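You operate a simulated robot arm through the tools that you are given. There is no shell and no other tool. Be economical: measure what you need, move in short steps, check, and stop when the job is done.

Carry out the task below with a simulated robot arm. There is one attempt and no reset: what you move stays moved.

Task
Let the water out, fit the strainer and wipe the grease mark off the sink.
Fine: lay the plug on the drainer; use the sponge and put it back. What is to be rubbed or washed off counts as gone when no trace of it is left.

The check looks at the end state, three seconds after you hand in, the way a careful person would. Anything else that was tipped, shoved, dropped, spilled or broken makes it a failure.

Robot
A 7-joint arm with a two-finger parallel gripper, fixed in place. Base frame: the origin is at the foot of the arm, x ahead of it, y to its left, z up; the work surface is at about z = 913. Readings come in mm, degrees, newtons and seconds.
With the tool pointing down near the work surface it reaches from about 340 to 780 mm from the base axis. Its first joint turns from -166.0 to 166.0 degrees. Payload 3.91 kg.
The TCP is the grasp point between the finger pads, 30 mm short of the fingertips. In the tool frame z runs along the fingers and y along their closing line. The gripper opens to 110 mm. The fingers are 20 mm wide and 10 mm thick; the gripper's body (48 by 112 mm) begins 55 mm behind the TCP.
Orientation is that of the tool frame in the base frame, as [roll, pitch, yaw] about the fixed x, y, z axes, in that order (R = Rz(yaw) Ry(pitch) Rx(roll)). With the fingers straight down and closing along the base's y, the tool's x points along the base's -x, its y along +y and its z along -z.

Tools
- The arm moves only by the tool arm_command. Its argument "moves" is a list that holds one entry, the list of rows, each a list of 6 numbers: the shift along the tool's x, y, z in units of 200 mm (1.0 is 200 mm), then the turn, a rotation vector about the tool's x, y, z in units of 90 degrees (1.0 is 90 degrees). In form: [[[tx, ty, tz, rx, ry, rz], ...]]. A call has 1 to 12 rows; each row is the pose to reach, as a shift and turn from the pose commanded when the call began, along the tool's axes at that moment. "fingers" is the opening in per cent of the stroke, from 0 (shut) to 100 (fully open), set as the call begins (left out, the last holds). A call with a number of a shift or a turn outside -1 to 1 is refused whole. A row lasts 0.2 s, in which the tool goes at most 50 mm and 8.6 degrees; a call with a longer step from one row to the next is refused whole, and so is a gripper value outside its range. Where a pose cannot be reached the arm comes as near as it can. A force on the tool above 90 N (or 10 N above the force at the start of the call, whichever is more), or a blocked arm, ends the call early, and 0.2 s more pass. Each finger travels about 153 mm/s and halts on what it meets, pressing with about 28 N; the grip force reading is that of the motor and also rises with nothing between the fingers. The clock runs only during rows and for 0.2 s after the last one: add rows that repeat a pose to give the fingers time. The reply holds the time, the measured pose of the TCP, the force on the tool along the base axes, the opening and the grip force, in the units named above and with some noise, with the torque about the TCP (base axes, N m) and any sound that the robot's microphone picked up.
- Cameras (640 x 400 px; columns grow to the right, rows downward): "scene" is fixed at [400.5, 500.7, 1493.9]; the picture's right is [-0.89, -0.45, 0.00], its down [-0.33, 0.65, -0.68] and it looks along [0.31, -0.61, -0.73] (base axes); focal length 260 px, centre (320, 200). "wrist" rides on the gripper at [77, 7, -115] in the tool frame; the picture's right is [-0.09, 1.00, 0.00], its down [-0.80, -0.07, -0.59] and it looks along [-0.59, -0.05, 0.80] (tool axes); focal length 270 px, centre (320, 200). There is no depth. A picture from a camera that has moved, and an enlarged one, comes with that camera's place and axes in the base frame and with its lens.
- grab_frame(camera): a new picture of that camera. The clock stands still meanwhile.
- raise_lower(by): slides the trunk up (or, below 0, down) by that many mm; the arm rides with it, the base frame stays. It gives what a move gives, with no picture.
- zoom(camera, box): a new picture of the part [left, top, right, bottom] of that camera's present view, enlarged. The clock stands still meanwhile.
- close_job(): hands the job in; it is judged then, once.

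Go step by step. Nothing tells you positions but the pictures and the camera data: compare them with the known pose of the tool, close in by small moves and look again before you grip or let go. The budget is 120 turns and 68 pictures, counting those below and the enlarged ones. Unless the task says otherwise, let go and move clear before handing in, and close with one line.

The tools are called after "Call:" as name(argument=value, ...) on one line, values as JSON. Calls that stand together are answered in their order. arm_command: Moves the arm, as the interface text tells. Its arguments: {"type":"object","properties":{"moves":{"type":"array"},"fingers":{"type":"number"}},"required":["moves"]} The other tools are called the same way: raise_lower (by) slides the trunk up or down; grab_frame (camera) takes a picture; zoom (camera, box) takes an enlarged picture of a part of a camera's view; close_job () hands the job in.

At the start:

```text
clock: 0.0
tcp_pos: [479.9, -195.5, 1156.4]
tcp_rot: [180.0, 0.0, -179.9]
wrist_force: [0.2, 0.1, -0.1]
torque: [0.02, 0.02, -0.01]
width: 110.0
grip_force: 0.0
trunk travel left (down, up): [-525.0, 85.0]
```

scene: 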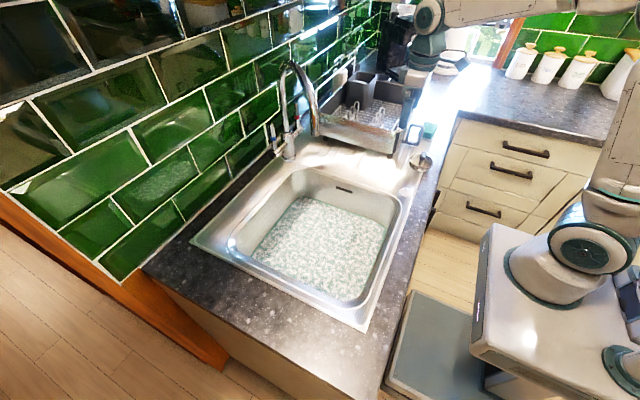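
wrist: 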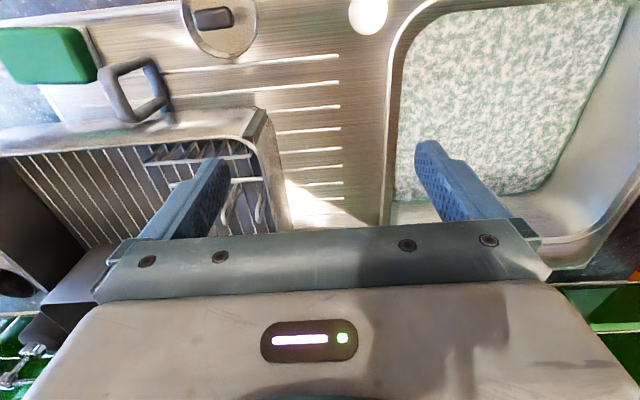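

I see the sink full of cloudy water, the drainer beyond it with a strainer-like item, a sponge and other things. I'll look closer first.

Call:
zoom(camera="scene", box=[180, 140, 440, 320])

Call:
zoom(camera="scene", box=[300, 50, 460, 190])

Call:
zoom(camera="wrist", box=[0, 0, 420, 250])

```text
2.22 times, centred on (310, 230) of scene
camera zoom: at [400.5, 500.7, 1493.9], right [-0.89, -0.45, 0.0], down [-0.33, 0.65, -0.68], along [0.31, -0.61, -0.73], focal length 577 px, centre (342, 133)
```

zoom: 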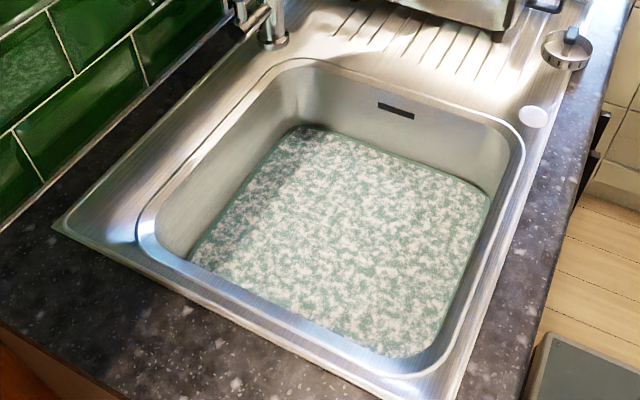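

```text
2.86 times, centred on (380, 120) of scene
camera zoom: at [400.5, 500.7, 1493.9], right [-0.89, -0.45, 0.0], down [-0.33, 0.65, -0.68], along [0.31, -0.61, -0.73], focal length 742 px, centre (149, 429)
```

zoom: 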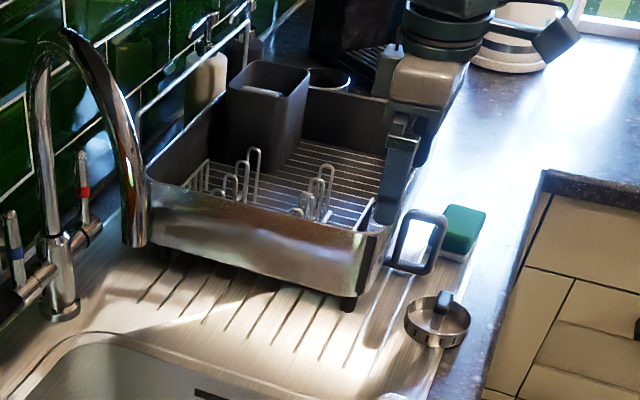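

```text
1.52 times, centred on (210, 125) of wrist
camera zoom: at [402.5, -187.9, 1273.0], right [0.09, 1.0, 0.0], down [0.8, -0.07, 0.59], along [0.59, -0.05, -0.8], focal length 412 px, centre (488, 314)
```

zoom: 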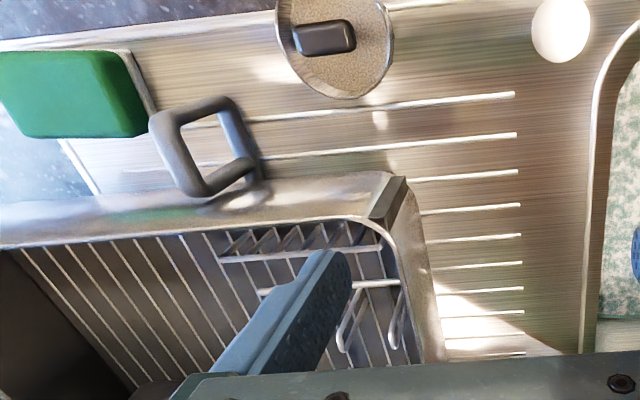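

The strainer basket (black knob), sponge in/near holder and a white disc are on the drainer; the plug must be under the cloudy water. I'll move the wrist camera over the sink to look in.

Call:
arm_command(moves=[[[0.04, 0.2, 0, 0, 0, 0], [0.08, 0.4, 0, 0, 0, 0], [0.12, 0.6, 0, 0, 0, 0], [0.16, 0.8, 0, 0, 0, 0], [0.2, 1.0, 0, 0, 0, 0]]])

```text
clock: 1.2
tcp_pos: [439.7, 5.9, 1158.2]
tcp_rot: [-180.0, 0.0, 179.9]
wrist_force: [0.0, 0.6, -0.1]
torque: [-0.02, -0.03, -0.01]
width: 110.0
grip_force: 0.0
trunk travel left (down, up): [-525.0, 85.0]
```

Call:
arm_command(moves=[[[0.0, 0.2, 0, 0, 0, 0], [0.0, 0.4, 0, 0, 0, 0], [0.0, 0.6, 0, 0, 0, 0], [0.05, 0.7, 0, 0, 0, 0]]])

Call:
grab_frame(camera="wrist")

```text
clock: 2.2
tcp_pos: [428.6, 144.1, 1155.4]
tcp_rot: [-180.0, 0.0, 180.0]
wrist_force: [-0.5, -0.1, 0.5]
torque: [0.0, -0.02, 0.03]
width: 110.1
grip_force: 0.0
trunk travel left (down, up): [-525.0, 85.0]
```

```text
62 pictures are left
camera wrist: at [351.9, 151.2, 1271.8], right [0.09, 1.0, 0.0], down [0.8, -0.07, 0.59], along [0.59, -0.05, -0.8], focal length 270 px, centre (320, 200)
```

wrist: 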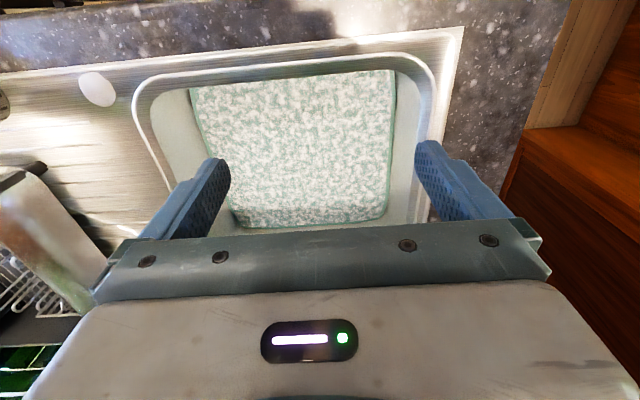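

The water hides the plug. I'll zoom into the basin and the white disc.

Call:
zoom(camera="wrist", box=[130, 50, 450, 240])

Call:
zoom(camera="wrist", box=[0, 50, 140, 137])

Call:
zoom(camera="scene", box=[380, 120, 440, 200])

```text
2.00 times, centred on (290, 145) of wrist
camera zoom: at [351.9, 151.2, 1271.8], right [0.09, 1.0, 0.0], down [0.8, -0.07, 0.59], along [0.59, -0.05, -0.8], focal length 541 px, centre (380, 310)
```

zoom: 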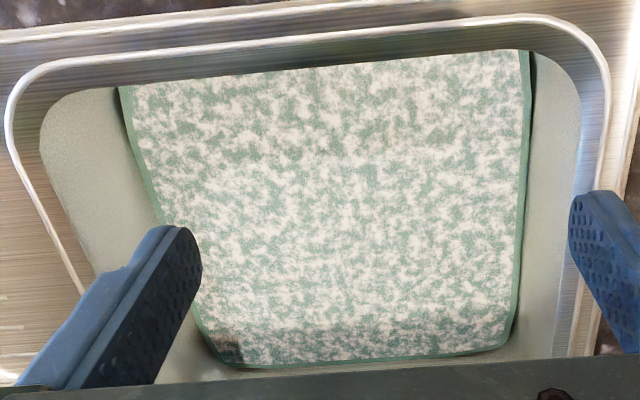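

```text
4.57 times, centred on (70, 94) of wrist
camera zoom: at [351.9, 151.2, 1271.8], right [0.09, 1.0, 0.0], down [0.8, -0.07, 0.59], along [0.59, -0.05, -0.8], focal length 1236 px, centre (1463, 687)
```

zoom: 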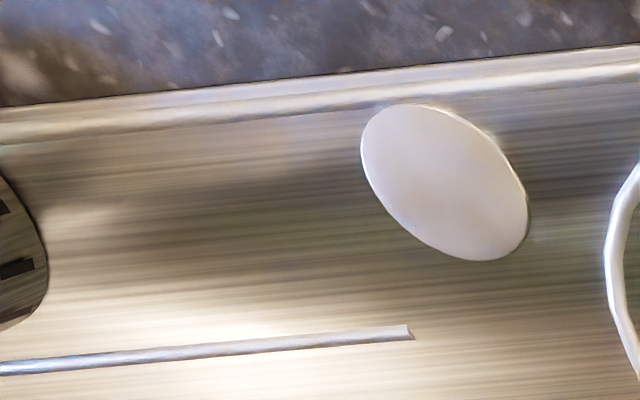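

```text
5.00 times, centred on (410, 160) of scene
camera zoom: at [400.5, 500.7, 1493.9], right [-0.89, -0.45, 0.0], down [-0.33, 0.65, -0.68], along [0.31, -0.61, -0.73], focal length 1298 px, centre (-130, 400)
```

zoom: 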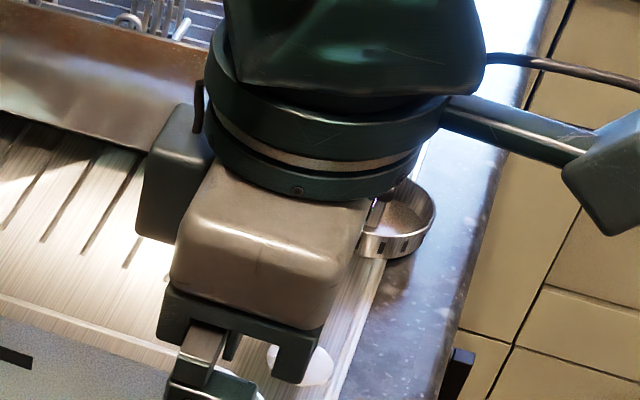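

The white flat disc on the deck looks like the grease mark. I'd put the basin centre at about (587, 100), water at z≈830. I'll go lower over it and look for the plug.

Call:
arm_command(moves=[[[-0.15, -0.05, 0.1, 0, 0, 0], [-0.3, -0.1, 0.2, 0, 0, 0], [-0.45, -0.15, 0.35, 0, 0, 0], [-0.6, -0.2, 0.5, 0, 0, 0], [-0.7, -0.22, 0.7, 0, 0, 0]]])

Call:
grab_frame(camera="wrist")

Call:
grab_frame(camera="scene")

```text
clock: 3.4
tcp_pos: [571.2, 102.8, 1018.3]
tcp_rot: [-179.9, 0.0, -180.0]
wrist_force: [-0.4, 0.9, 0.0]
torque: [0.01, 0.0, -0.02]
width: 110.0
grip_force: 0.1
trunk travel left (down, up): [-525.0, 85.0]
```

```text
58 pictures are left
camera wrist: at [493.9, 110.2, 1133.2], right [0.09, 1.0, 0.0], down [0.8, -0.07, 0.59], along [0.59, -0.05, -0.8], focal length 270 px, centre (320, 200)
```

wrist: 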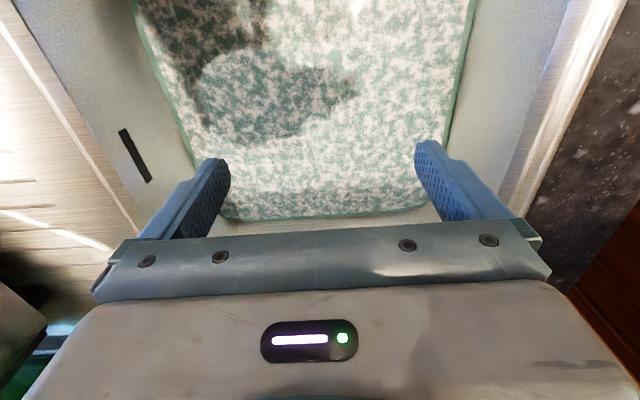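

```text
57 pictures are left
```

scene: 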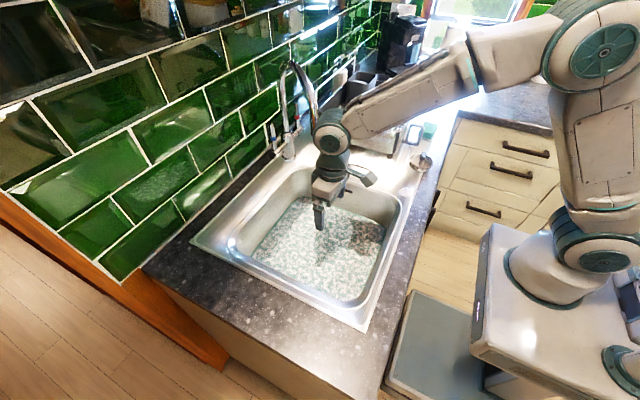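

Nothing shows through yet; I'll zoom the water from here.

Call:
zoom(camera="wrist", box=[130, 0, 490, 225])

Call:
zoom(camera="scene", box=[230, 180, 410, 310])

```text
1.78 times, centred on (310, 112) of wrist
camera zoom: at [493.9, 110.2, 1133.2], right [0.09, 1.0, 0.0], down [0.8, -0.07, 0.59], along [0.59, -0.05, -0.8], focal length 480 px, centre (338, 356)
```

zoom: 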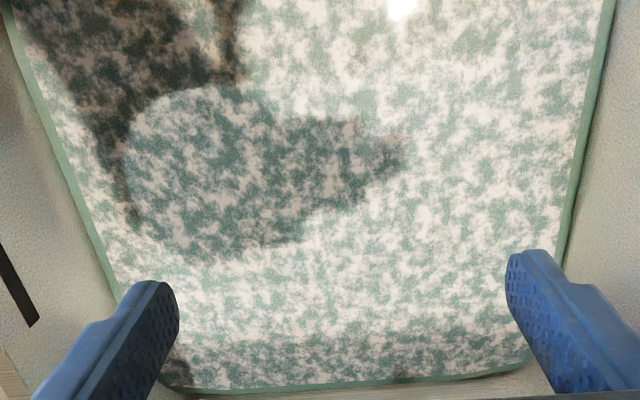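

```text
3.08 times, centred on (320, 245) of scene
camera zoom: at [400.5, 500.7, 1493.9], right [-0.89, -0.45, 0.0], down [-0.33, 0.65, -0.68], along [0.31, -0.61, -0.73], focal length 799 px, centre (320, 62)
```

zoom: 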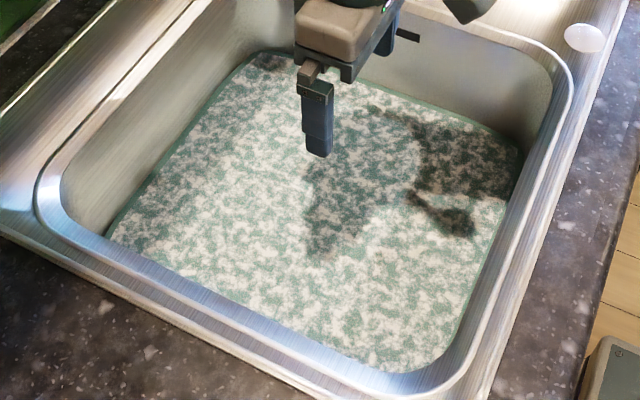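

The suds are opaque, so I'll feel for the plug. The basin centre works out to about (586, 96); I go down there with open fingers.

Call:
arm_command(moves=[[[-0.075, -0.034, 0.2, 0, 0, 0], [-0.075, -0.034, 0.4, 0, 0, 0], [-0.075, -0.034, 0.6, 0, 0, 0], [-0.075, -0.034, 0.8, 0, 0, 0], [-0.075, -0.034, 0.94, 0, 0, 0], [-0.075, -0.034, 0.94, 0, 0, 0]]])

Call:
grab_frame(camera="wrist")

```text
clock: 4.8
tcp_pos: [586.5, 95.4, 828.1]
tcp_rot: [-179.9, 0.0, 180.0]
wrist_force: [-0.4, 0.6, 0.2]
torque: [0.03, 0.01, 0.0]
width: 109.8
grip_force: 0.0
trunk travel left (down, up): [-525.0, 85.0]
```

```text
54 pictures are left
camera wrist: at [508.1, 102.2, 943.7], right [0.09, 1.0, 0.0], down [0.8, -0.07, 0.59], along [0.59, -0.05, -0.8], focal length 270 px, centre (320, 200)
```

wrist: 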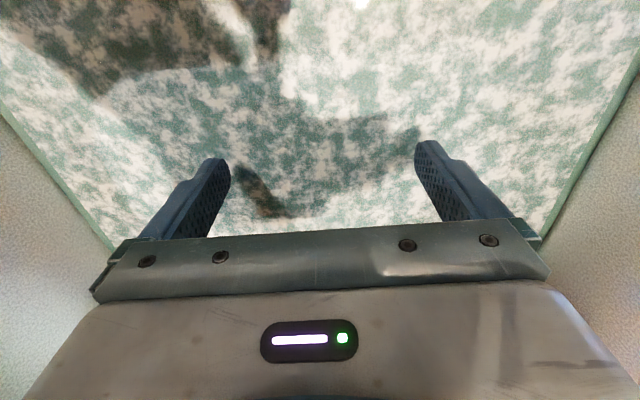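

The fingertips (z≈798) aren't submerged yet, so the water is a bit lower than I estimated. Continuing down slowly.

Call:
arm_command(moves=[[[0, 0, 0.04, 0, 0, 0], [0, 0, 0.08, 0, 0, 0], [0, 0, 0.12, 0, 0, 0], [0, 0, 0.15, 0, 0, 0], [0, 0, 0.15, 0, 0, 0]]])

Call:
grab_frame(camera="wrist")

```text
clock: 6.0
tcp_pos: [585.9, 93.9, 799.9]
tcp_rot: [180.0, 0.0, -180.0]
wrist_force: [0.5, -0.4, 0.3]
torque: [-0.03, -0.01, 0.03]
width: 110.0
grip_force: 0.1
trunk travel left (down, up): [-525.0, 85.0]
```

```text
53 pictures are left
camera wrist: at [507.9, 101.0, 915.1], right [0.09, 1.0, 0.0], down [0.8, -0.07, 0.59], along [0.59, -0.05, -0.8], focal length 270 px, centre (320, 200)
```

wrist: 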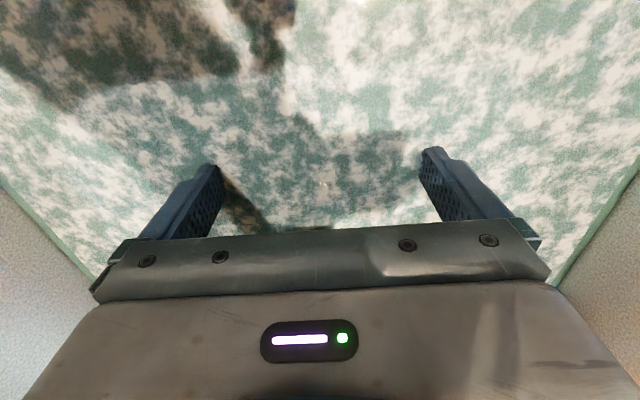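

The tips are just under the surface now (water ≈ 776). There may be something small at the centre; zooming.

Call:
zoom(camera="wrist", box=[220, 120, 430, 240])

```text
3.05 times, centred on (325, 180) of wrist
camera zoom: at [507.9, 101.0, 915.1], right [0.09, 1.0, 0.0], down [0.8, -0.07, 0.59], along [0.59, -0.05, -0.8], focal length 824 px, centre (305, 261)
```

zoom: 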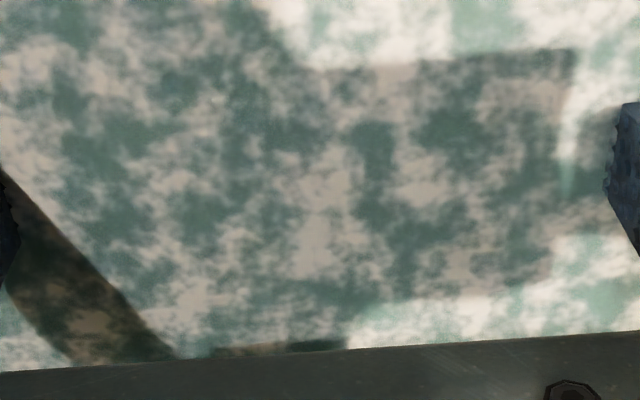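

Only foam. I continue downward in small steps to feel for contact.

Call:
arm_command(moves=[[[0, 0, 0.03, 0, 0, 0], [0, 0, 0.06, 0, 0, 0], [0, 0, 0.09, 0, 0, 0], [0, 0, 0.12, 0, 0, 0], [0, 0, 0.15, 0, 0, 0], [0, 0, 0.15, 0, 0, 0]]])

```text
clock: 7.4
tcp_pos: [584.3, 94.0, 778.8]
tcp_rot: [179.9, 0.7, -179.8]
wrist_force: [-8.0, 0.4, 70.0]
torque: [-3.55, 0.91, -0.47]
width: 110.1
grip_force: 0.2
trunk travel left (down, up): [-525.0, 85.0]
```

The −y finger met something at tip z≈749 (the torque says it's only that finger). I'll rise a few mm and close slowly to see whether something stands between the fingers.

Call:
arm_command(moves=[[[0, 0, -0.065, 0, 0, 0], [0, 0, -0.065, 0, 0, 0]]])

Call:
arm_command(moves=[[[0, 0, 0, 0, 0, 0], [0, 0, 0, 0, 0, 0], [0, 0, 0, 0, 0, 0]]], fingers=0)

```text
clock: 8.0
tcp_pos: [585.2, 93.6, 780.4]
tcp_rot: [-180.0, -0.2, -180.0]
wrist_force: [-0.3, 0.3, -0.1]
torque: [0.01, -0.01, 0.02]
width: 109.9
grip_force: 0.0
trunk travel left (down, up): [-525.0, 85.0]
```

```text
clock: 8.8
tcp_pos: [585.1, 92.2, 782.1]
tcp_rot: [-179.9, 0.0, -179.9]
wrist_force: [0.2, 0.8, -0.4]
torque: [0.01, 0.05, 0.0]
width: 17.0
grip_force: 27.7
trunk travel left (down, up): [-525.0, 85.0]
```

The fingers stopped at 17 mm with a full grip: very likely the plug's knob. I'll pull up gently.

Call:
arm_command(moves=[[[0, 0, -0.03, 0, 0, 0], [0, 0, -0.06, 0, 0, 0], [0, 0, -0.1, 0, 0, 0], [0, 0, -0.15, 0, 0, 0]]])

Call:
grab_frame(camera="wrist")

```text
clock: 9.8
tcp_pos: [586.2, 93.9, 812.2]
tcp_rot: [180.0, 0.0, -179.9]
wrist_force: [0.9, -0.3, -0.5]
torque: [0.02, 0.0, 0.01]
width: 17.1
grip_force: 27.7
trunk travel left (down, up): [-525.0, 85.0]
```

```text
51 pictures are left
camera wrist: at [508.5, 101.3, 928.2], right [0.09, 1.0, 0.0], down [0.8, -0.07, 0.59], along [0.59, -0.05, -0.8], focal length 270 px, centre (320, 200)
```

wrist: 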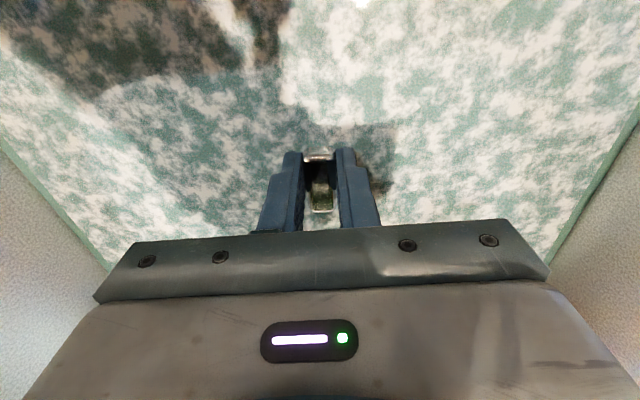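

I hold a metal loop, presumably the plug's handle. Lifting on out of the water.

Call:
arm_command(moves=[[[0, 0, -0.1, 0, 0, 0], [0, 0, -0.2, 0, 0, 0], [0, 0, -0.3, 0, 0, 0], [0, 0, -0.4, 0, 0, 0], [0, 0, -0.5, 0, 0, 0], [0, 0, -0.6, 0, 0, 0], [0, 0, -0.75, 0, 0, 0], [0, 0, -0.9, 0, 0, 0]]])

Call:
grab_frame(camera="wrist")

Call:
zoom(camera="scene", box=[180, 120, 440, 320])

```text
clock: 11.6
tcp_pos: [584.7, 94.1, 992.7]
tcp_rot: [-179.9, 0.0, -180.0]
wrist_force: [-0.5, -0.3, -0.2]
torque: [0.0, 0.0, 0.02]
width: 17.0
grip_force: 27.9
trunk travel left (down, up): [-525.0, 85.0]
```

```text
50 pictures are left
camera wrist: at [507.6, 101.5, 1108.0], right [0.09, 1.0, 0.0], down [0.8, -0.07, 0.59], along [0.59, -0.05, -0.8], focal length 270 px, centre (320, 200)
```

wrist: 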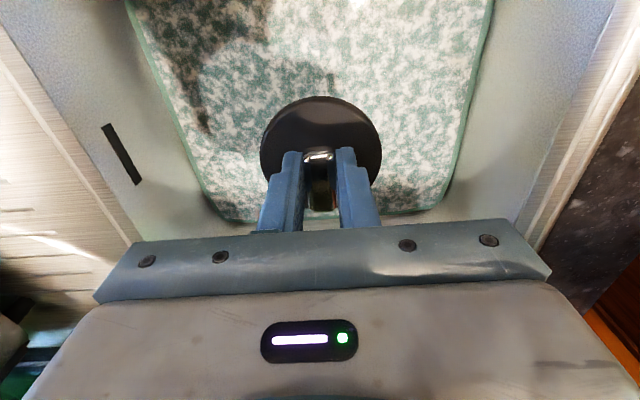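

```text
2.00 times, centred on (310, 220) of scene
camera zoom: at [400.5, 500.7, 1493.9], right [-0.89, -0.45, 0.0], down [-0.33, 0.65, -0.68], along [0.31, -0.61, -0.73], focal length 519 px, centre (340, 160)
```

zoom: 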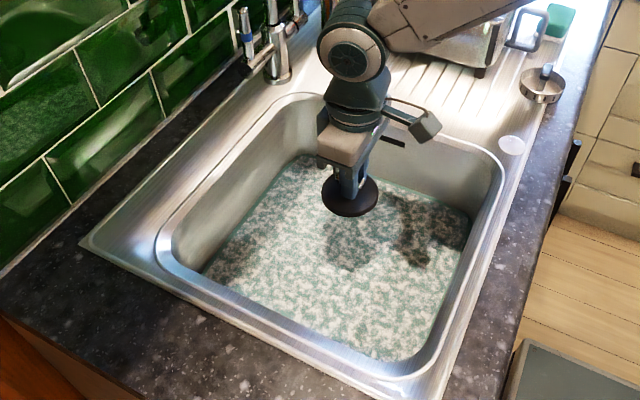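

The plug is out, a black disc on a loop handle. I'll carry it to the free drainer area around (570, −195).

Call:
arm_command(moves=[[[0, 0, -0.1, 0, 0, 0], [0, -0.2, -0.15, 0, 0, 0], [0, -0.4, -0.15, 0, 0, 0], [0.02, -0.6, -0.15, 0, 0, 0], [0.04, -0.8, -0.15, 0, 0, 0], [0.07, -1.0, -0.15, 0, 0, 0]]])

Call:
arm_command(moves=[[[0, -0.15, 0, 0, 0, 0], [0, -0.3, 0, 0, 0, 0], [0, -0.44, 0, 0, 0, 0], [0, -0.44, 0, 0, 0, 0]]])

Call:
grab_frame(camera="wrist")

Call:
grab_frame(camera="scene")

```text
clock: 13.0
tcp_pos: [570.4, -107.8, 1023.2]
tcp_rot: [-179.9, 0.0, 179.9]
wrist_force: [-0.4, 0.5, -0.8]
torque: [0.05, 0.0, 0.02]
width: 17.2
grip_force: 27.4
trunk travel left (down, up): [-525.0, 85.0]
```

```text
clock: 14.0
tcp_pos: [571.6, -194.6, 1021.5]
tcp_rot: [180.0, 0.0, -180.0]
wrist_force: [0.8, 0.0, -0.9]
torque: [0.0, -0.01, 0.04]
width: 16.9
grip_force: 27.9
trunk travel left (down, up): [-525.0, 85.0]
```

```text
48 pictures are left
camera wrist: at [493.3, -187.3, 1137.2], right [0.09, 1.0, 0.0], down [0.8, -0.07, 0.59], along [0.59, -0.05, -0.8], focal length 270 px, centre (320, 200)
```

wrist: 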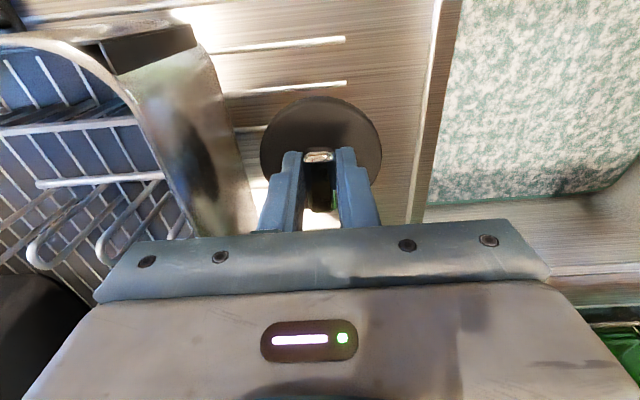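

```text
47 pictures are left
```

scene: 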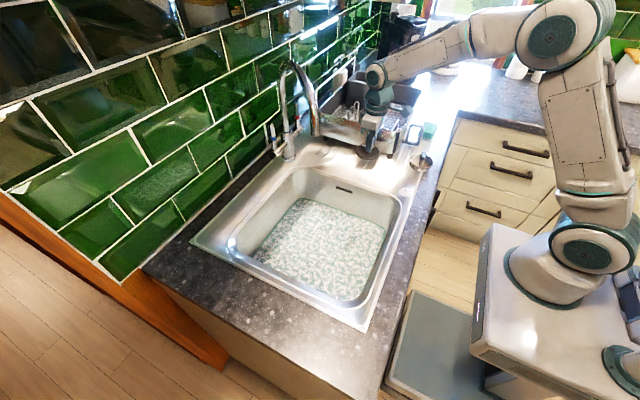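

The rack front is near y≈−281, so I'll shift to y≈−182 and lower toward the deck gently.

Call:
arm_command(moves=[[[0, 0.06, 0.1, 0, 0, 0], [0, 0.06, 0.2, 0, 0, 0], [0, 0.06, 0.25, 0, 0, 0], [0, 0.06, 0.27, 0, 0, 0], [0, 0.06, 0.27, 0, 0, 0]]])

Call:
grab_frame(camera="wrist")

Call:
zoom(camera="scene", box=[290, 100, 450, 200])

```text
clock: 15.2
tcp_pos: [571.2, -181.5, 968.4]
tcp_rot: [-179.9, 0.0, -180.0]
wrist_force: [0.4, 0.3, -0.6]
torque: [0.0, -0.01, -0.01]
width: 17.2
grip_force: 27.9
trunk travel left (down, up): [-525.0, 85.0]
```

```text
46 pictures are left
camera wrist: at [493.1, -174.2, 1083.3], right [0.09, 1.0, 0.0], down [0.8, -0.07, 0.59], along [0.59, -0.05, -0.8], focal length 270 px, centre (320, 200)
```

wrist: 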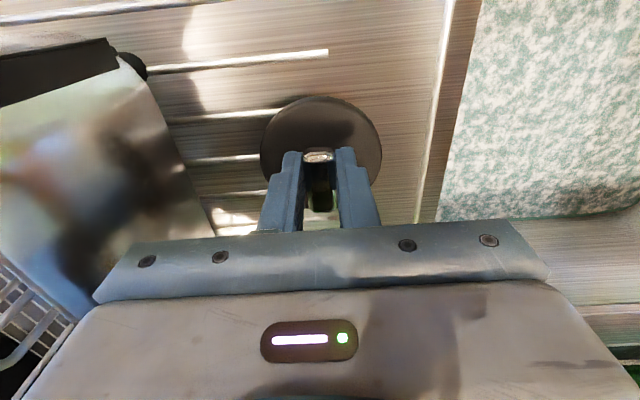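

```text
4.00 times, centred on (370, 150) of scene
camera zoom: at [400.5, 500.7, 1493.9], right [-0.89, -0.45, 0.0], down [-0.33, 0.65, -0.68], along [0.31, -0.61, -0.73], focal length 1038 px, centre (120, 400)
```

zoom: 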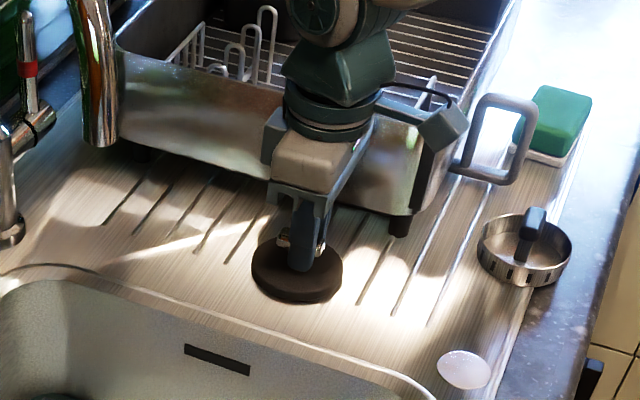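

Almost down. Lowering in small steps.

Call:
arm_command(moves=[[[0, 0, 0.015, 0, 0, 0], [0, 0, 0.03, 0, 0, 0], [0, 0, 0.03, 0, 0, 0]]])

```text
clock: 16.0
tcp_pos: [572.1, -181.5, 962.2]
tcp_rot: [179.9, 0.0, -180.0]
wrist_force: [0.2, -0.5, -0.5]
torque: [0.01, 0.03, 0.03]
width: 16.9
grip_force: 27.9
trunk travel left (down, up): [-525.0, 85.0]
```

Call:
arm_command(moves=[[[0, 0, 0.015, 0, 0, 0], [0, 0, 0.03, 0, 0, 0], [0, 0, 0.03, 0, 0, 0]]])

Call:
zoom(camera="scene", box=[320, 130, 420, 190])

```text
clock: 16.8
tcp_pos: [571.4, -181.8, 960.1]
tcp_rot: [-179.8, 0.4, 179.9]
wrist_force: [3.5, 1.4, 36.6]
torque: [0.15, 0.26, 0.03]
width: 17.3
grip_force: 28.3
trunk travel left (down, up): [-525.0, 85.0]
```

```text
6.40 times, centred on (370, 160) of scene
camera zoom: at [400.5, 500.7, 1493.9], right [-0.89, -0.45, 0.0], down [-0.33, 0.65, -0.68], along [0.31, -0.61, -0.73], focal length 1662 px, centre (0, 456)
```

zoom: 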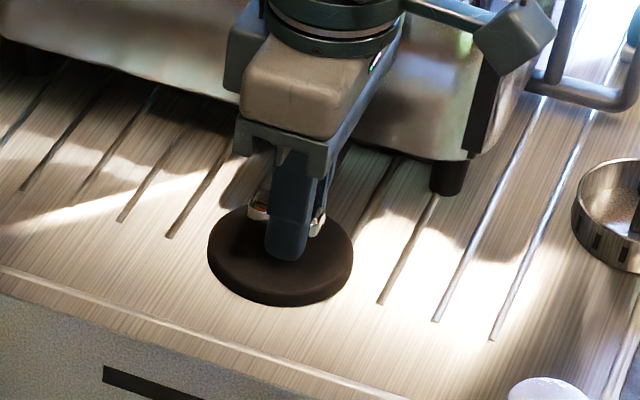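

The plug rests on the drainer. I relieve the pressure, open the fingers a little, and rise.

Call:
arm_command(moves=[[[0, 0, -0.02, 0, 0, 0], [0, 0, -0.02, 0, 0, 0]]])

Call:
arm_command(moves=[[[0, 0, 0, 0, 0, 0], [0, 0, 0, 0, 0, 0]]], fingers=50)

Call:
arm_command(moves=[[[0, 0, -0.1, 0, 0, 0], [0, 0, -0.2, 0, 0, 0], [0, 0, -0.4, 0, 0, 0], [0, 0, -0.6, 0, 0, 0], [0.2, 0, -0.7, 0, 0, 0], [0.4, 0, -0.7, 0, 0, 0]]])

Call:
grab_frame(camera="wrist")

Call:
grab_frame(camera="scene")

```text
clock: 17.4
tcp_pos: [571.0, -180.8, 959.6]
tcp_rot: [-180.0, 0.2, -179.9]
wrist_force: [10.4, -0.9, 19.5]
torque: [-0.05, -0.69, 0.01]
width: 17.1
grip_force: 27.9
trunk travel left (down, up): [-525.0, 85.0]
```

```text
clock: 18.0
tcp_pos: [571.3, -182.2, 959.6]
tcp_rot: [179.9, -0.1, 179.9]
wrist_force: [-0.1, 0.3, 0.5]
torque: [0.02, 0.03, -0.01]
width: 55.0
grip_force: 0.1
trunk travel left (down, up): [-525.0, 85.0]
```

```text
clock: 19.4
tcp_pos: [490.2, -180.5, 1098.6]
tcp_rot: [-180.0, 0.0, 180.0]
wrist_force: [0.2, -0.1, -0.2]
torque: [0.0, -0.03, -0.01]
width: 55.2
grip_force: 0.0
trunk travel left (down, up): [-525.0, 85.0]
```

```text
43 pictures are left
camera wrist: at [413.2, -172.7, 1215.2], right [0.09, 1.0, 0.0], down [0.8, -0.07, 0.59], along [0.59, -0.05, -0.8], focal length 270 px, centre (320, 200)
```

wrist: 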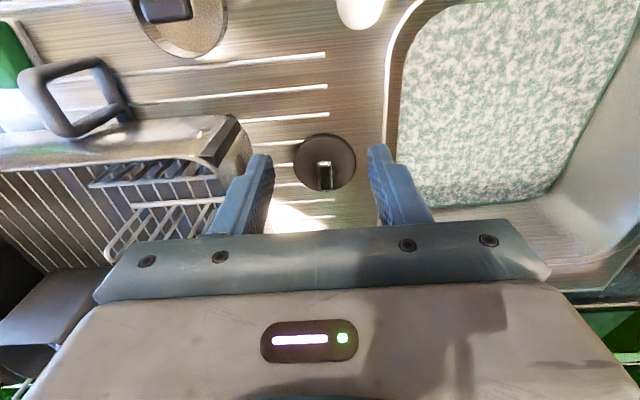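

```text
42 pictures are left
```

scene: 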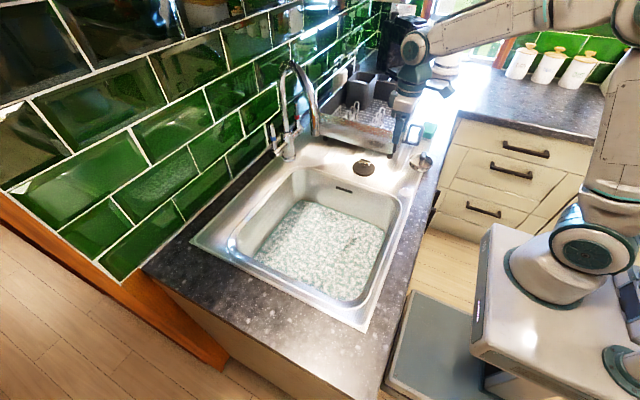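

The plug lies on the drainer. While the water drains I'll get the sponge, which I take to be near (424, −497); moving the camera there.

Call:
arm_command(moves=[[[0.06, -0.2, 0, 0, 0, 0], [0.12, -0.4, 0, 0, 0, 0], [0.18, -0.6, 0, 0, 0, 0], [0.24, -0.8, 0, 0, 0, 0], [0.3, -1.0, 0, 0, 0, 0]]])

Call:
arm_command(moves=[[[0, -0.2, 0, 0, 0, 0], [0, -0.4, 0, 0, 0, 0], [0, -0.55, 0, 0, 0, 0], [0, -0.55, 0, 0, 0, 0]]])

Call:
grab_frame(camera="wrist")

Call:
grab_frame(camera="scene")

```text
clock: 20.6
tcp_pos: [429.3, -384.8, 1100.9]
tcp_rot: [179.9, 0.0, -180.0]
wrist_force: [0.0, -0.5, 0.0]
torque: [0.01, 0.0, 0.0]
width: 55.1
grip_force: 0.1
trunk travel left (down, up): [-525.0, 85.0]
```

```text
clock: 21.6
tcp_pos: [431.7, -490.5, 1098.8]
tcp_rot: [180.0, 0.0, 179.9]
wrist_force: [0.1, -0.1, -0.5]
torque: [-0.01, -0.03, 0.02]
width: 55.2
grip_force: 0.1
trunk travel left (down, up): [-525.0, 85.0]
```

```text
41 pictures are left
camera wrist: at [353.5, -484.7, 1216.0], right [0.09, 1.0, 0.0], down [0.8, -0.07, 0.59], along [0.59, -0.05, -0.8], focal length 270 px, centre (320, 200)
```

wrist: 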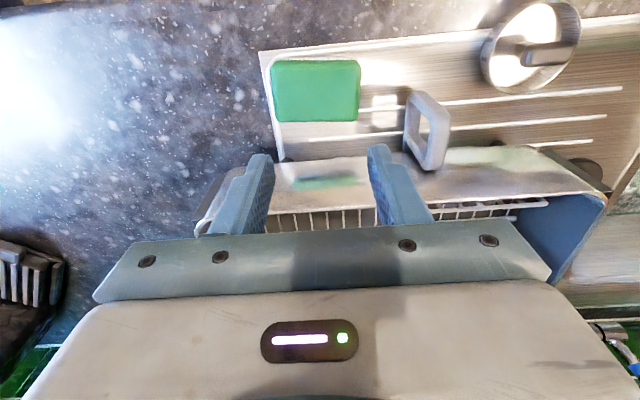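

```text
40 pictures are left
```

scene: 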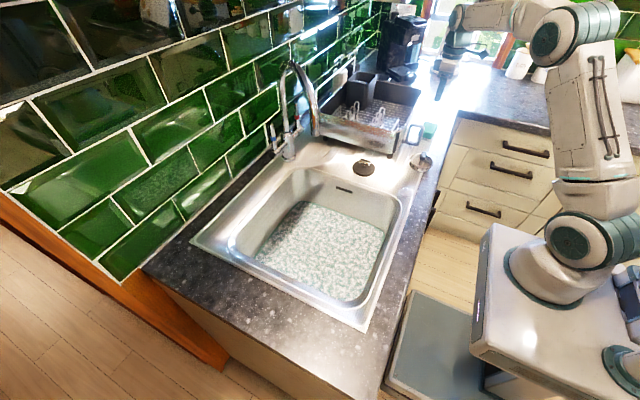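

The sponge top is about 86 mm (y) × 58 mm (x), centred near (425, −494). I'll check its height before gripping.

Call:
zoom(camera="scene", box=[390, 110, 450, 150])

Call:
zoom(camera="wrist", box=[240, 30, 480, 200])

```text
10.00 times, centred on (420, 130) of scene
camera zoom: at [400.5, 500.7, 1493.9], right [-0.89, -0.45, 0.0], down [-0.33, 0.65, -0.68], along [0.31, -0.61, -0.73], focal length 2596 px, centre (-680, 900)
```

zoom: 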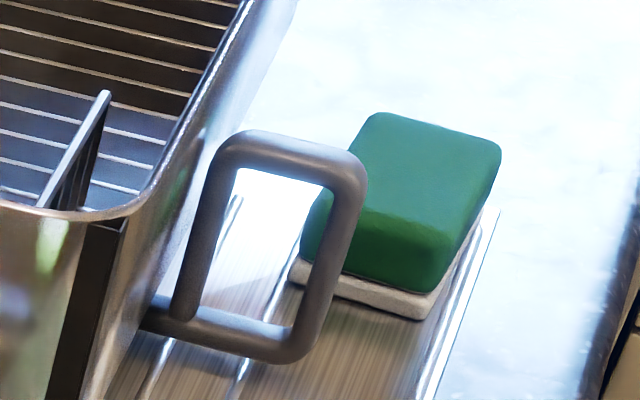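

```text
2.35 times, centred on (360, 115) of wrist
camera zoom: at [353.5, -484.7, 1216.0], right [0.09, 1.0, 0.0], down [0.8, -0.07, 0.59], along [0.59, -0.05, -0.8], focal length 636 px, centre (226, 400)
```

zoom: 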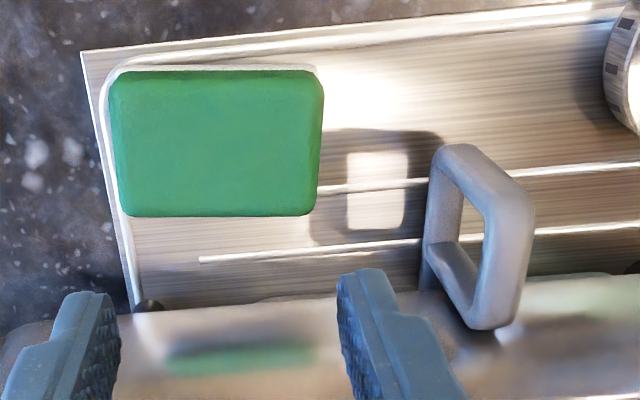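

The sponge is about 35 mm tall (top z≈948), and the rack handle sits near y≈−416. I open fully and go down in line, stopping just above to check.

Call:
arm_command(moves=[[[0.045, -0.02, 0.1, 0, 0, 0], [0.045, -0.02, 0.25, 0, 0, 0], [0.045, -0.02, 0.4, 0, 0, 0], [0.045, -0.02, 0.55, 0, 0, 0], [0.045, -0.02, 0.55, 0, 0, 0]]], fingers=100)

Call:
grab_frame(camera="wrist")

Call:
zoom(camera="scene", box=[380, 80, 480, 150])

```text
clock: 22.8
tcp_pos: [420.4, -494.5, 988.6]
tcp_rot: [-180.0, 0.0, -180.0]
wrist_force: [0.2, -1.1, 0.4]
torque: [0.0, 0.04, 0.02]
width: 110.1
grip_force: 0.2
trunk travel left (down, up): [-525.0, 85.0]
```

```text
37 pictures are left
camera wrist: at [342.9, -487.9, 1103.4], right [0.09, 1.0, 0.0], down [0.8, -0.07, 0.59], along [0.59, -0.05, -0.8], focal length 270 px, centre (320, 200)
```

wrist: 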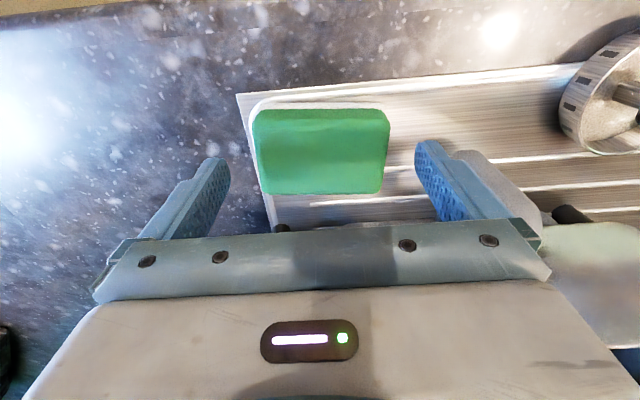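

```text
5.71 times, centred on (430, 115) of scene
camera zoom: at [400.5, 500.7, 1493.9], right [-0.89, -0.45, 0.0], down [-0.33, 0.65, -0.68], along [0.31, -0.61, -0.73], focal length 1484 px, centre (-309, 686)
```

zoom: 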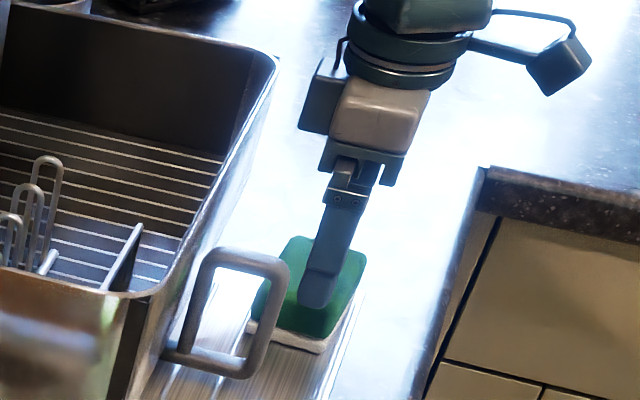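

Aligned. Down to z≈958 and grip.

Call:
arm_command(moves=[[[0, 0, 0.05, 0, 0, 0], [0, 0, 0.1, 0, 0, 0], [0, 0, 0.155, 0, 0, 0], [0, 0, 0.155, 0, 0, 0]]])

Call:
arm_command(moves=[[[0, 0, 0, 0, 0, 0], [0, 0, 0, 0, 0, 0], [0, 0, 0, 0, 0, 0]]], fingers=0)

Call:
arm_command(moves=[[[0, 0, -0.1, 0, 0, 0], [0, 0, -0.2, 0, 0, 0], [0, 0, -0.4, 0, 0, 0], [0, 0, -0.6, 0, 0, 0]]])

Call:
grab_frame(camera="wrist")

Call:
zoom(camera="scene", box=[360, 70, 480, 150])

```text
clock: 23.8
tcp_pos: [421.1, -496.2, 959.4]
tcp_rot: [180.0, -0.1, -180.0]
wrist_force: [0.3, 0.8, 0.0]
torque: [0.01, 0.03, -0.01]
width: 110.0
grip_force: 0.0
trunk travel left (down, up): [-525.0, 85.0]
```

```text
clock: 24.6
tcp_pos: [422.1, -496.6, 959.0]
tcp_rot: [-179.9, 0.0, -180.0]
wrist_force: [-0.2, 0.4, -0.5]
torque: [0.0, 0.03, -0.02]
width: 85.4
grip_force: 28.5
trunk travel left (down, up): [-525.0, 85.0]
```

```text
clock: 25.6
tcp_pos: [420.1, -493.5, 1080.4]
tcp_rot: [180.0, 0.0, -180.0]
wrist_force: [-0.4, -0.8, -0.9]
torque: [-0.01, 0.03, -0.03]
width: 84.8
grip_force: 28.3
trunk travel left (down, up): [-525.0, 85.0]
```

```text
35 pictures are left
camera wrist: at [343.1, -487.6, 1196.4], right [0.09, 1.0, 0.0], down [0.8, -0.07, 0.59], along [0.59, -0.05, -0.8], focal length 270 px, centre (320, 200)
```

wrist: 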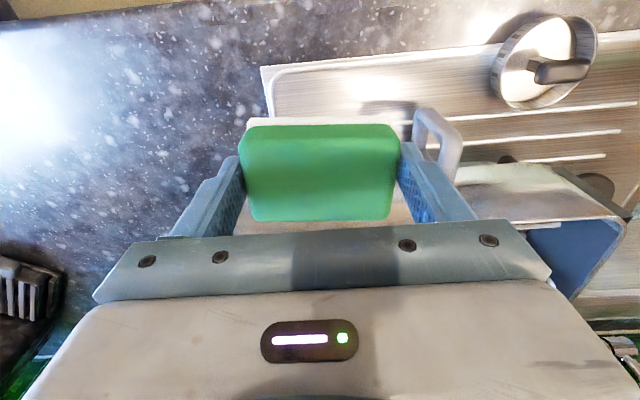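

```text
5.00 times, centred on (420, 110) of scene
camera zoom: at [400.5, 500.7, 1493.9], right [-0.89, -0.45, 0.0], down [-0.33, 0.65, -0.68], along [0.31, -0.61, -0.73], focal length 1298 px, centre (-180, 650)
```

zoom: 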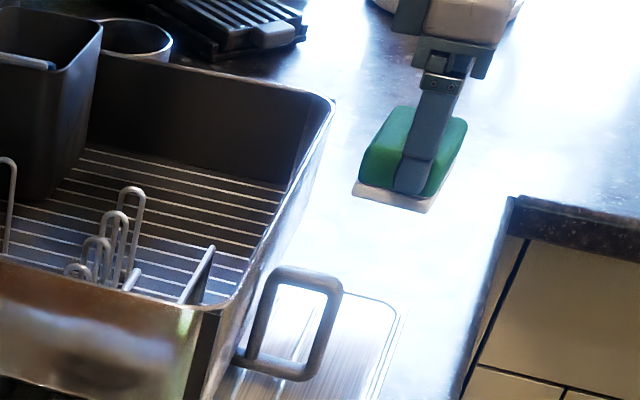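

Sponge held (white pad is its underside; home was TCP (421, −496, 959)). The grease mark computes to (420, −135) from two views; moving above it.

Call:
arm_command(moves=[[[0, 0.2, 0, 0, 0, 0], [0, 0.4, 0, 0, 0, 0], [0, 0.6, 0, 0, 0, 0], [0, 0.8, 0, 0, 0, 0], [0, 1.0, 0, 0, 0, 0]]])

Call:
arm_command(moves=[[[0, 0.2, 0.1, 0, 0, 0], [0, 0.4, 0.2, 0, 0, 0], [0, 0.6, 0.3, 0, 0, 0], [0, 0.75, 0.4, 0, 0, 0], [0, 0.75, 0.5, 0, 0, 0], [0, 0.75, 0.5, 0, 0, 0]]])

Call:
grab_frame(camera="wrist")

Call:
grab_frame(camera="scene")

```text
clock: 26.8
tcp_pos: [422.9, -293.2, 1079.6]
tcp_rot: [180.0, 0.0, -180.0]
wrist_force: [0.5, -0.9, 0.8]
torque: [0.01, 0.01, 0.0]
width: 84.9
grip_force: 28.4
trunk travel left (down, up): [-525.0, 85.0]
```

```text
clock: 28.2
tcp_pos: [422.5, -144.9, 979.8]
tcp_rot: [-179.9, -0.1, 180.0]
wrist_force: [-0.3, 0.0, -0.8]
torque: [0.01, 0.03, 0.01]
width: 85.1
grip_force: 27.6
trunk travel left (down, up): [-525.0, 85.0]
```

```text
33 pictures are left
camera wrist: at [345.1, -138.1, 1095.1], right [0.09, 1.0, 0.0], down [0.8, -0.07, 0.59], along [0.59, -0.05, -0.8], focal length 270 px, centre (320, 200)
```

wrist: 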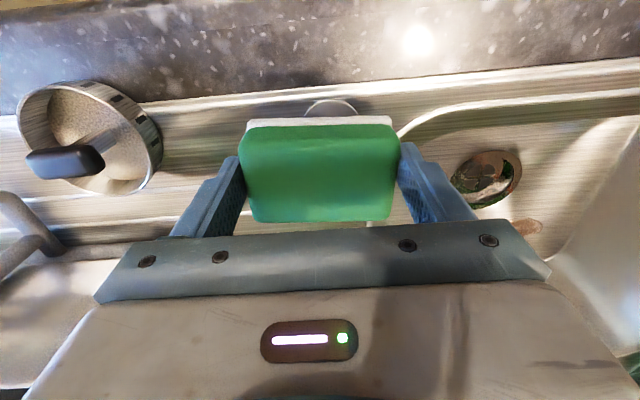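

```text
32 pictures are left
```

scene: 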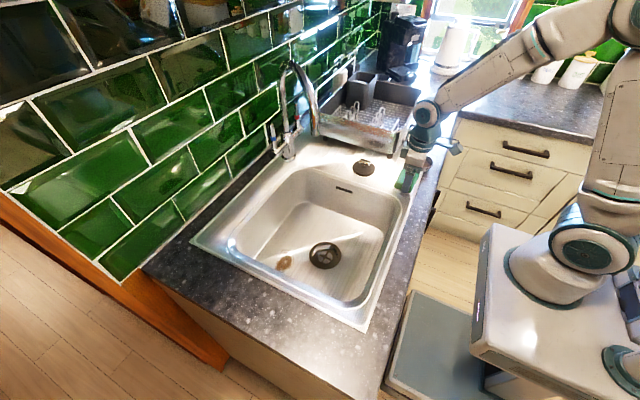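

The water is gone, and a brown stain is visible on the basin floor beside the drain. I'll look closer at both it and the white disc to know which is the grease mark.

Call:
zoom(camera="scene", box=[260, 220, 360, 290])

Call:
zoom(camera="wrist", box=[280, 80, 380, 140])

Call:
zoom(camera="wrist", box=[430, 130, 570, 260])

```text
5.71 times, centred on (310, 255) of scene
camera zoom: at [400.5, 500.7, 1493.9], right [-0.89, -0.45, 0.0], down [-0.33, 0.65, -0.68], along [0.31, -0.61, -0.73], focal length 1484 px, centre (377, -114)
```

zoom: 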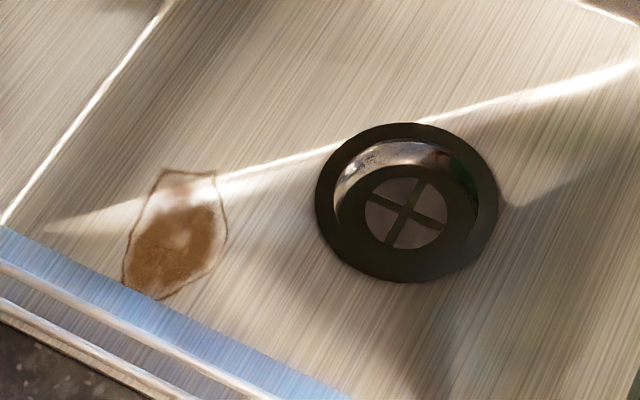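

```text
6.40 times, centred on (330, 110) of wrist
camera zoom: at [345.1, -138.1, 1095.1], right [0.09, 1.0, 0.0], down [0.8, -0.07, 0.59], along [0.59, -0.05, -0.8], focal length 1730 px, centre (256, 776)
```

zoom: 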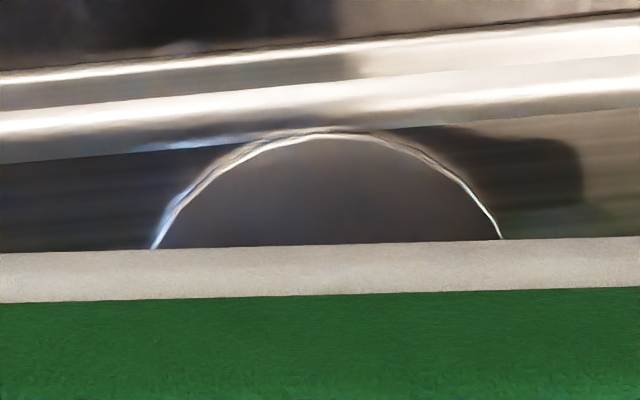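

```text
3.08 times, centred on (500, 195) of wrist
camera zoom: at [345.1, -138.1, 1095.1], right [0.09, 1.0, 0.0], down [0.8, -0.07, 0.59], along [0.59, -0.05, -0.8], focal length 832 px, centre (-234, 215)
```

zoom: 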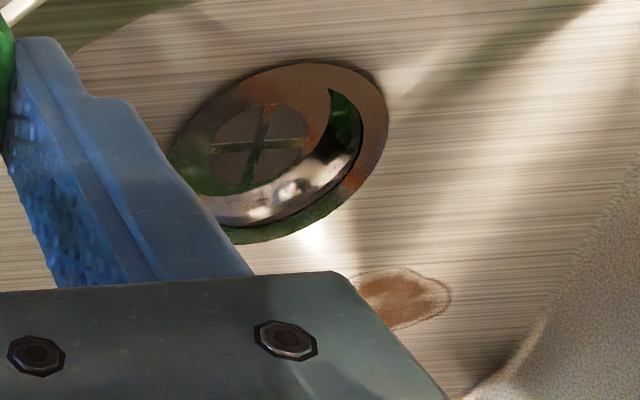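

The brown patch on the basin floor, at about (693, 170), is the grease mark; the white disc is just a blanking cap, so I'll leave it. I raise the sponge and go around over the basin, clear of the tap.

Call:
arm_command(moves=[[[0, 0.1, -0.2, 0, 0, 0], [0, 0.3, -0.35, 0, 0, 0], [0, 0.5, -0.35, 0, 0, 0], [0, 0.7, -0.35, 0, 0, 0], [0, 0.9, -0.35, 0, 0, 0], [-0.15, 1.0, -0.35, 0, 0, 0], [-0.35, 1.0, -0.35, 0, 0, 0]]])

Call:
arm_command(moves=[[[-0.15, 0.15, 0, 0, 0, 0], [-0.3, 0.3, 0, 0, 0, 0], [-0.45, 0.45, 0, 0, 0, 0], [-0.65, 0.5, 0, 0, 0, 0], [-0.85, 0.55, 0, 0, 0, 0], [-0.97, 0.57, 0, 0, 0, 0], [-0.97, 0.57, 0, 0, 0, 0]]])

Call:
grab_frame(camera="wrist")

```text
clock: 29.8
tcp_pos: [494.6, 52.9, 1052.2]
tcp_rot: [180.0, 0.0, -180.0]
wrist_force: [0.5, 0.1, -0.1]
torque: [-0.02, 0.02, 0.02]
width: 84.6
grip_force: 28.3
trunk travel left (down, up): [-525.0, 85.0]
```

```text
clock: 31.4
tcp_pos: [685.7, 169.3, 1050.8]
tcp_rot: [180.0, 0.0, 180.0]
wrist_force: [-0.6, -0.2, -0.7]
torque: [0.0, 0.01, -0.03]
width: 84.8
grip_force: 28.6
trunk travel left (down, up): [-525.0, 85.0]
```

```text
28 pictures are left
camera wrist: at [607.8, 175.4, 1166.8], right [0.09, 1.0, 0.0], down [0.8, -0.07, 0.59], along [0.59, -0.05, -0.8], focal length 270 px, centre (320, 200)
```

wrist: 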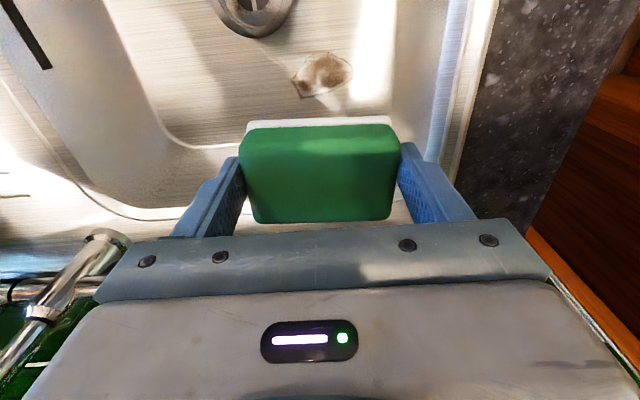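

The mark spans about x 663–726, y 126–219. I lower the sponge over it (centre ≈ (690, 172)).

Call:
arm_command(moves=[[[-0.02, 0.01, 0.2, 0, 0, 0], [-0.02, 0.01, 0.4, 0, 0, 0], [-0.02, 0.01, 0.6, 0, 0, 0], [-0.02, 0.01, 0.8, 0, 0, 0], [-0.02, 0.01, 1.0, 0, 0, 0], [-0.02, 0.01, 1.0, 0, 0, 0]]])

Call:
arm_command(moves=[[[0, 0, 0.08, 0, 0, 0], [0, 0, 0.16, 0, 0, 0], [0, 0, 0.22, 0, 0, 0], [0, 0, 0.22, 0, 0, 0]]])

```text
clock: 32.8
tcp_pos: [689.0, 169.9, 851.3]
tcp_rot: [-180.0, 0.0, 179.9]
wrist_force: [0.4, 0.3, -0.5]
torque: [0.04, -0.01, -0.03]
width: 84.4
grip_force: 28.5
trunk travel left (down, up): [-525.0, 85.0]
```

```text
clock: 33.8
tcp_pos: [688.6, 170.8, 806.6]
tcp_rot: [179.9, 0.0, 180.0]
wrist_force: [0.3, 0.0, -0.4]
torque: [-0.01, -0.01, -0.01]
width: 84.4
grip_force: 28.1
trunk travel left (down, up): [-525.0, 85.0]
```

Reached without trouble. Now the last centimetre, feeling for contact.

Call:
arm_command(moves=[[[0, 0, 0.02, 0, 0, 0], [0, 0, 0.04, 0, 0, 0], [0, 0, 0.06, 0, 0, 0], [0, 0, 0.06, 0, 0, 0]]])

```text
clock: 34.8
tcp_pos: [688.7, 170.5, 794.3]
tcp_rot: [-180.0, 0.0, -180.0]
wrist_force: [-0.7, -0.3, 0.4]
torque: [-0.01, -0.02, 0.02]
width: 84.5
grip_force: 28.1
trunk travel left (down, up): [-525.0, 85.0]
```

Call:
arm_command(moves=[[[0, 0, 0.01, 0, 0, 0], [0, 0, 0.02, 0, 0, 0], [0, 0, 0.03, 0, 0, 0], [0, 0, 0.03, 0, 0, 0]]])

```text
clock: 35.8
tcp_pos: [689.3, 170.5, 792.9]
tcp_rot: [180.0, 0.5, -180.0]
wrist_force: [0.1, -0.4, 36.7]
torque: [-0.13, 0.14, -0.17]
width: 83.9
grip_force: 28.5
trunk travel left (down, up): [-525.0, 85.0]
```

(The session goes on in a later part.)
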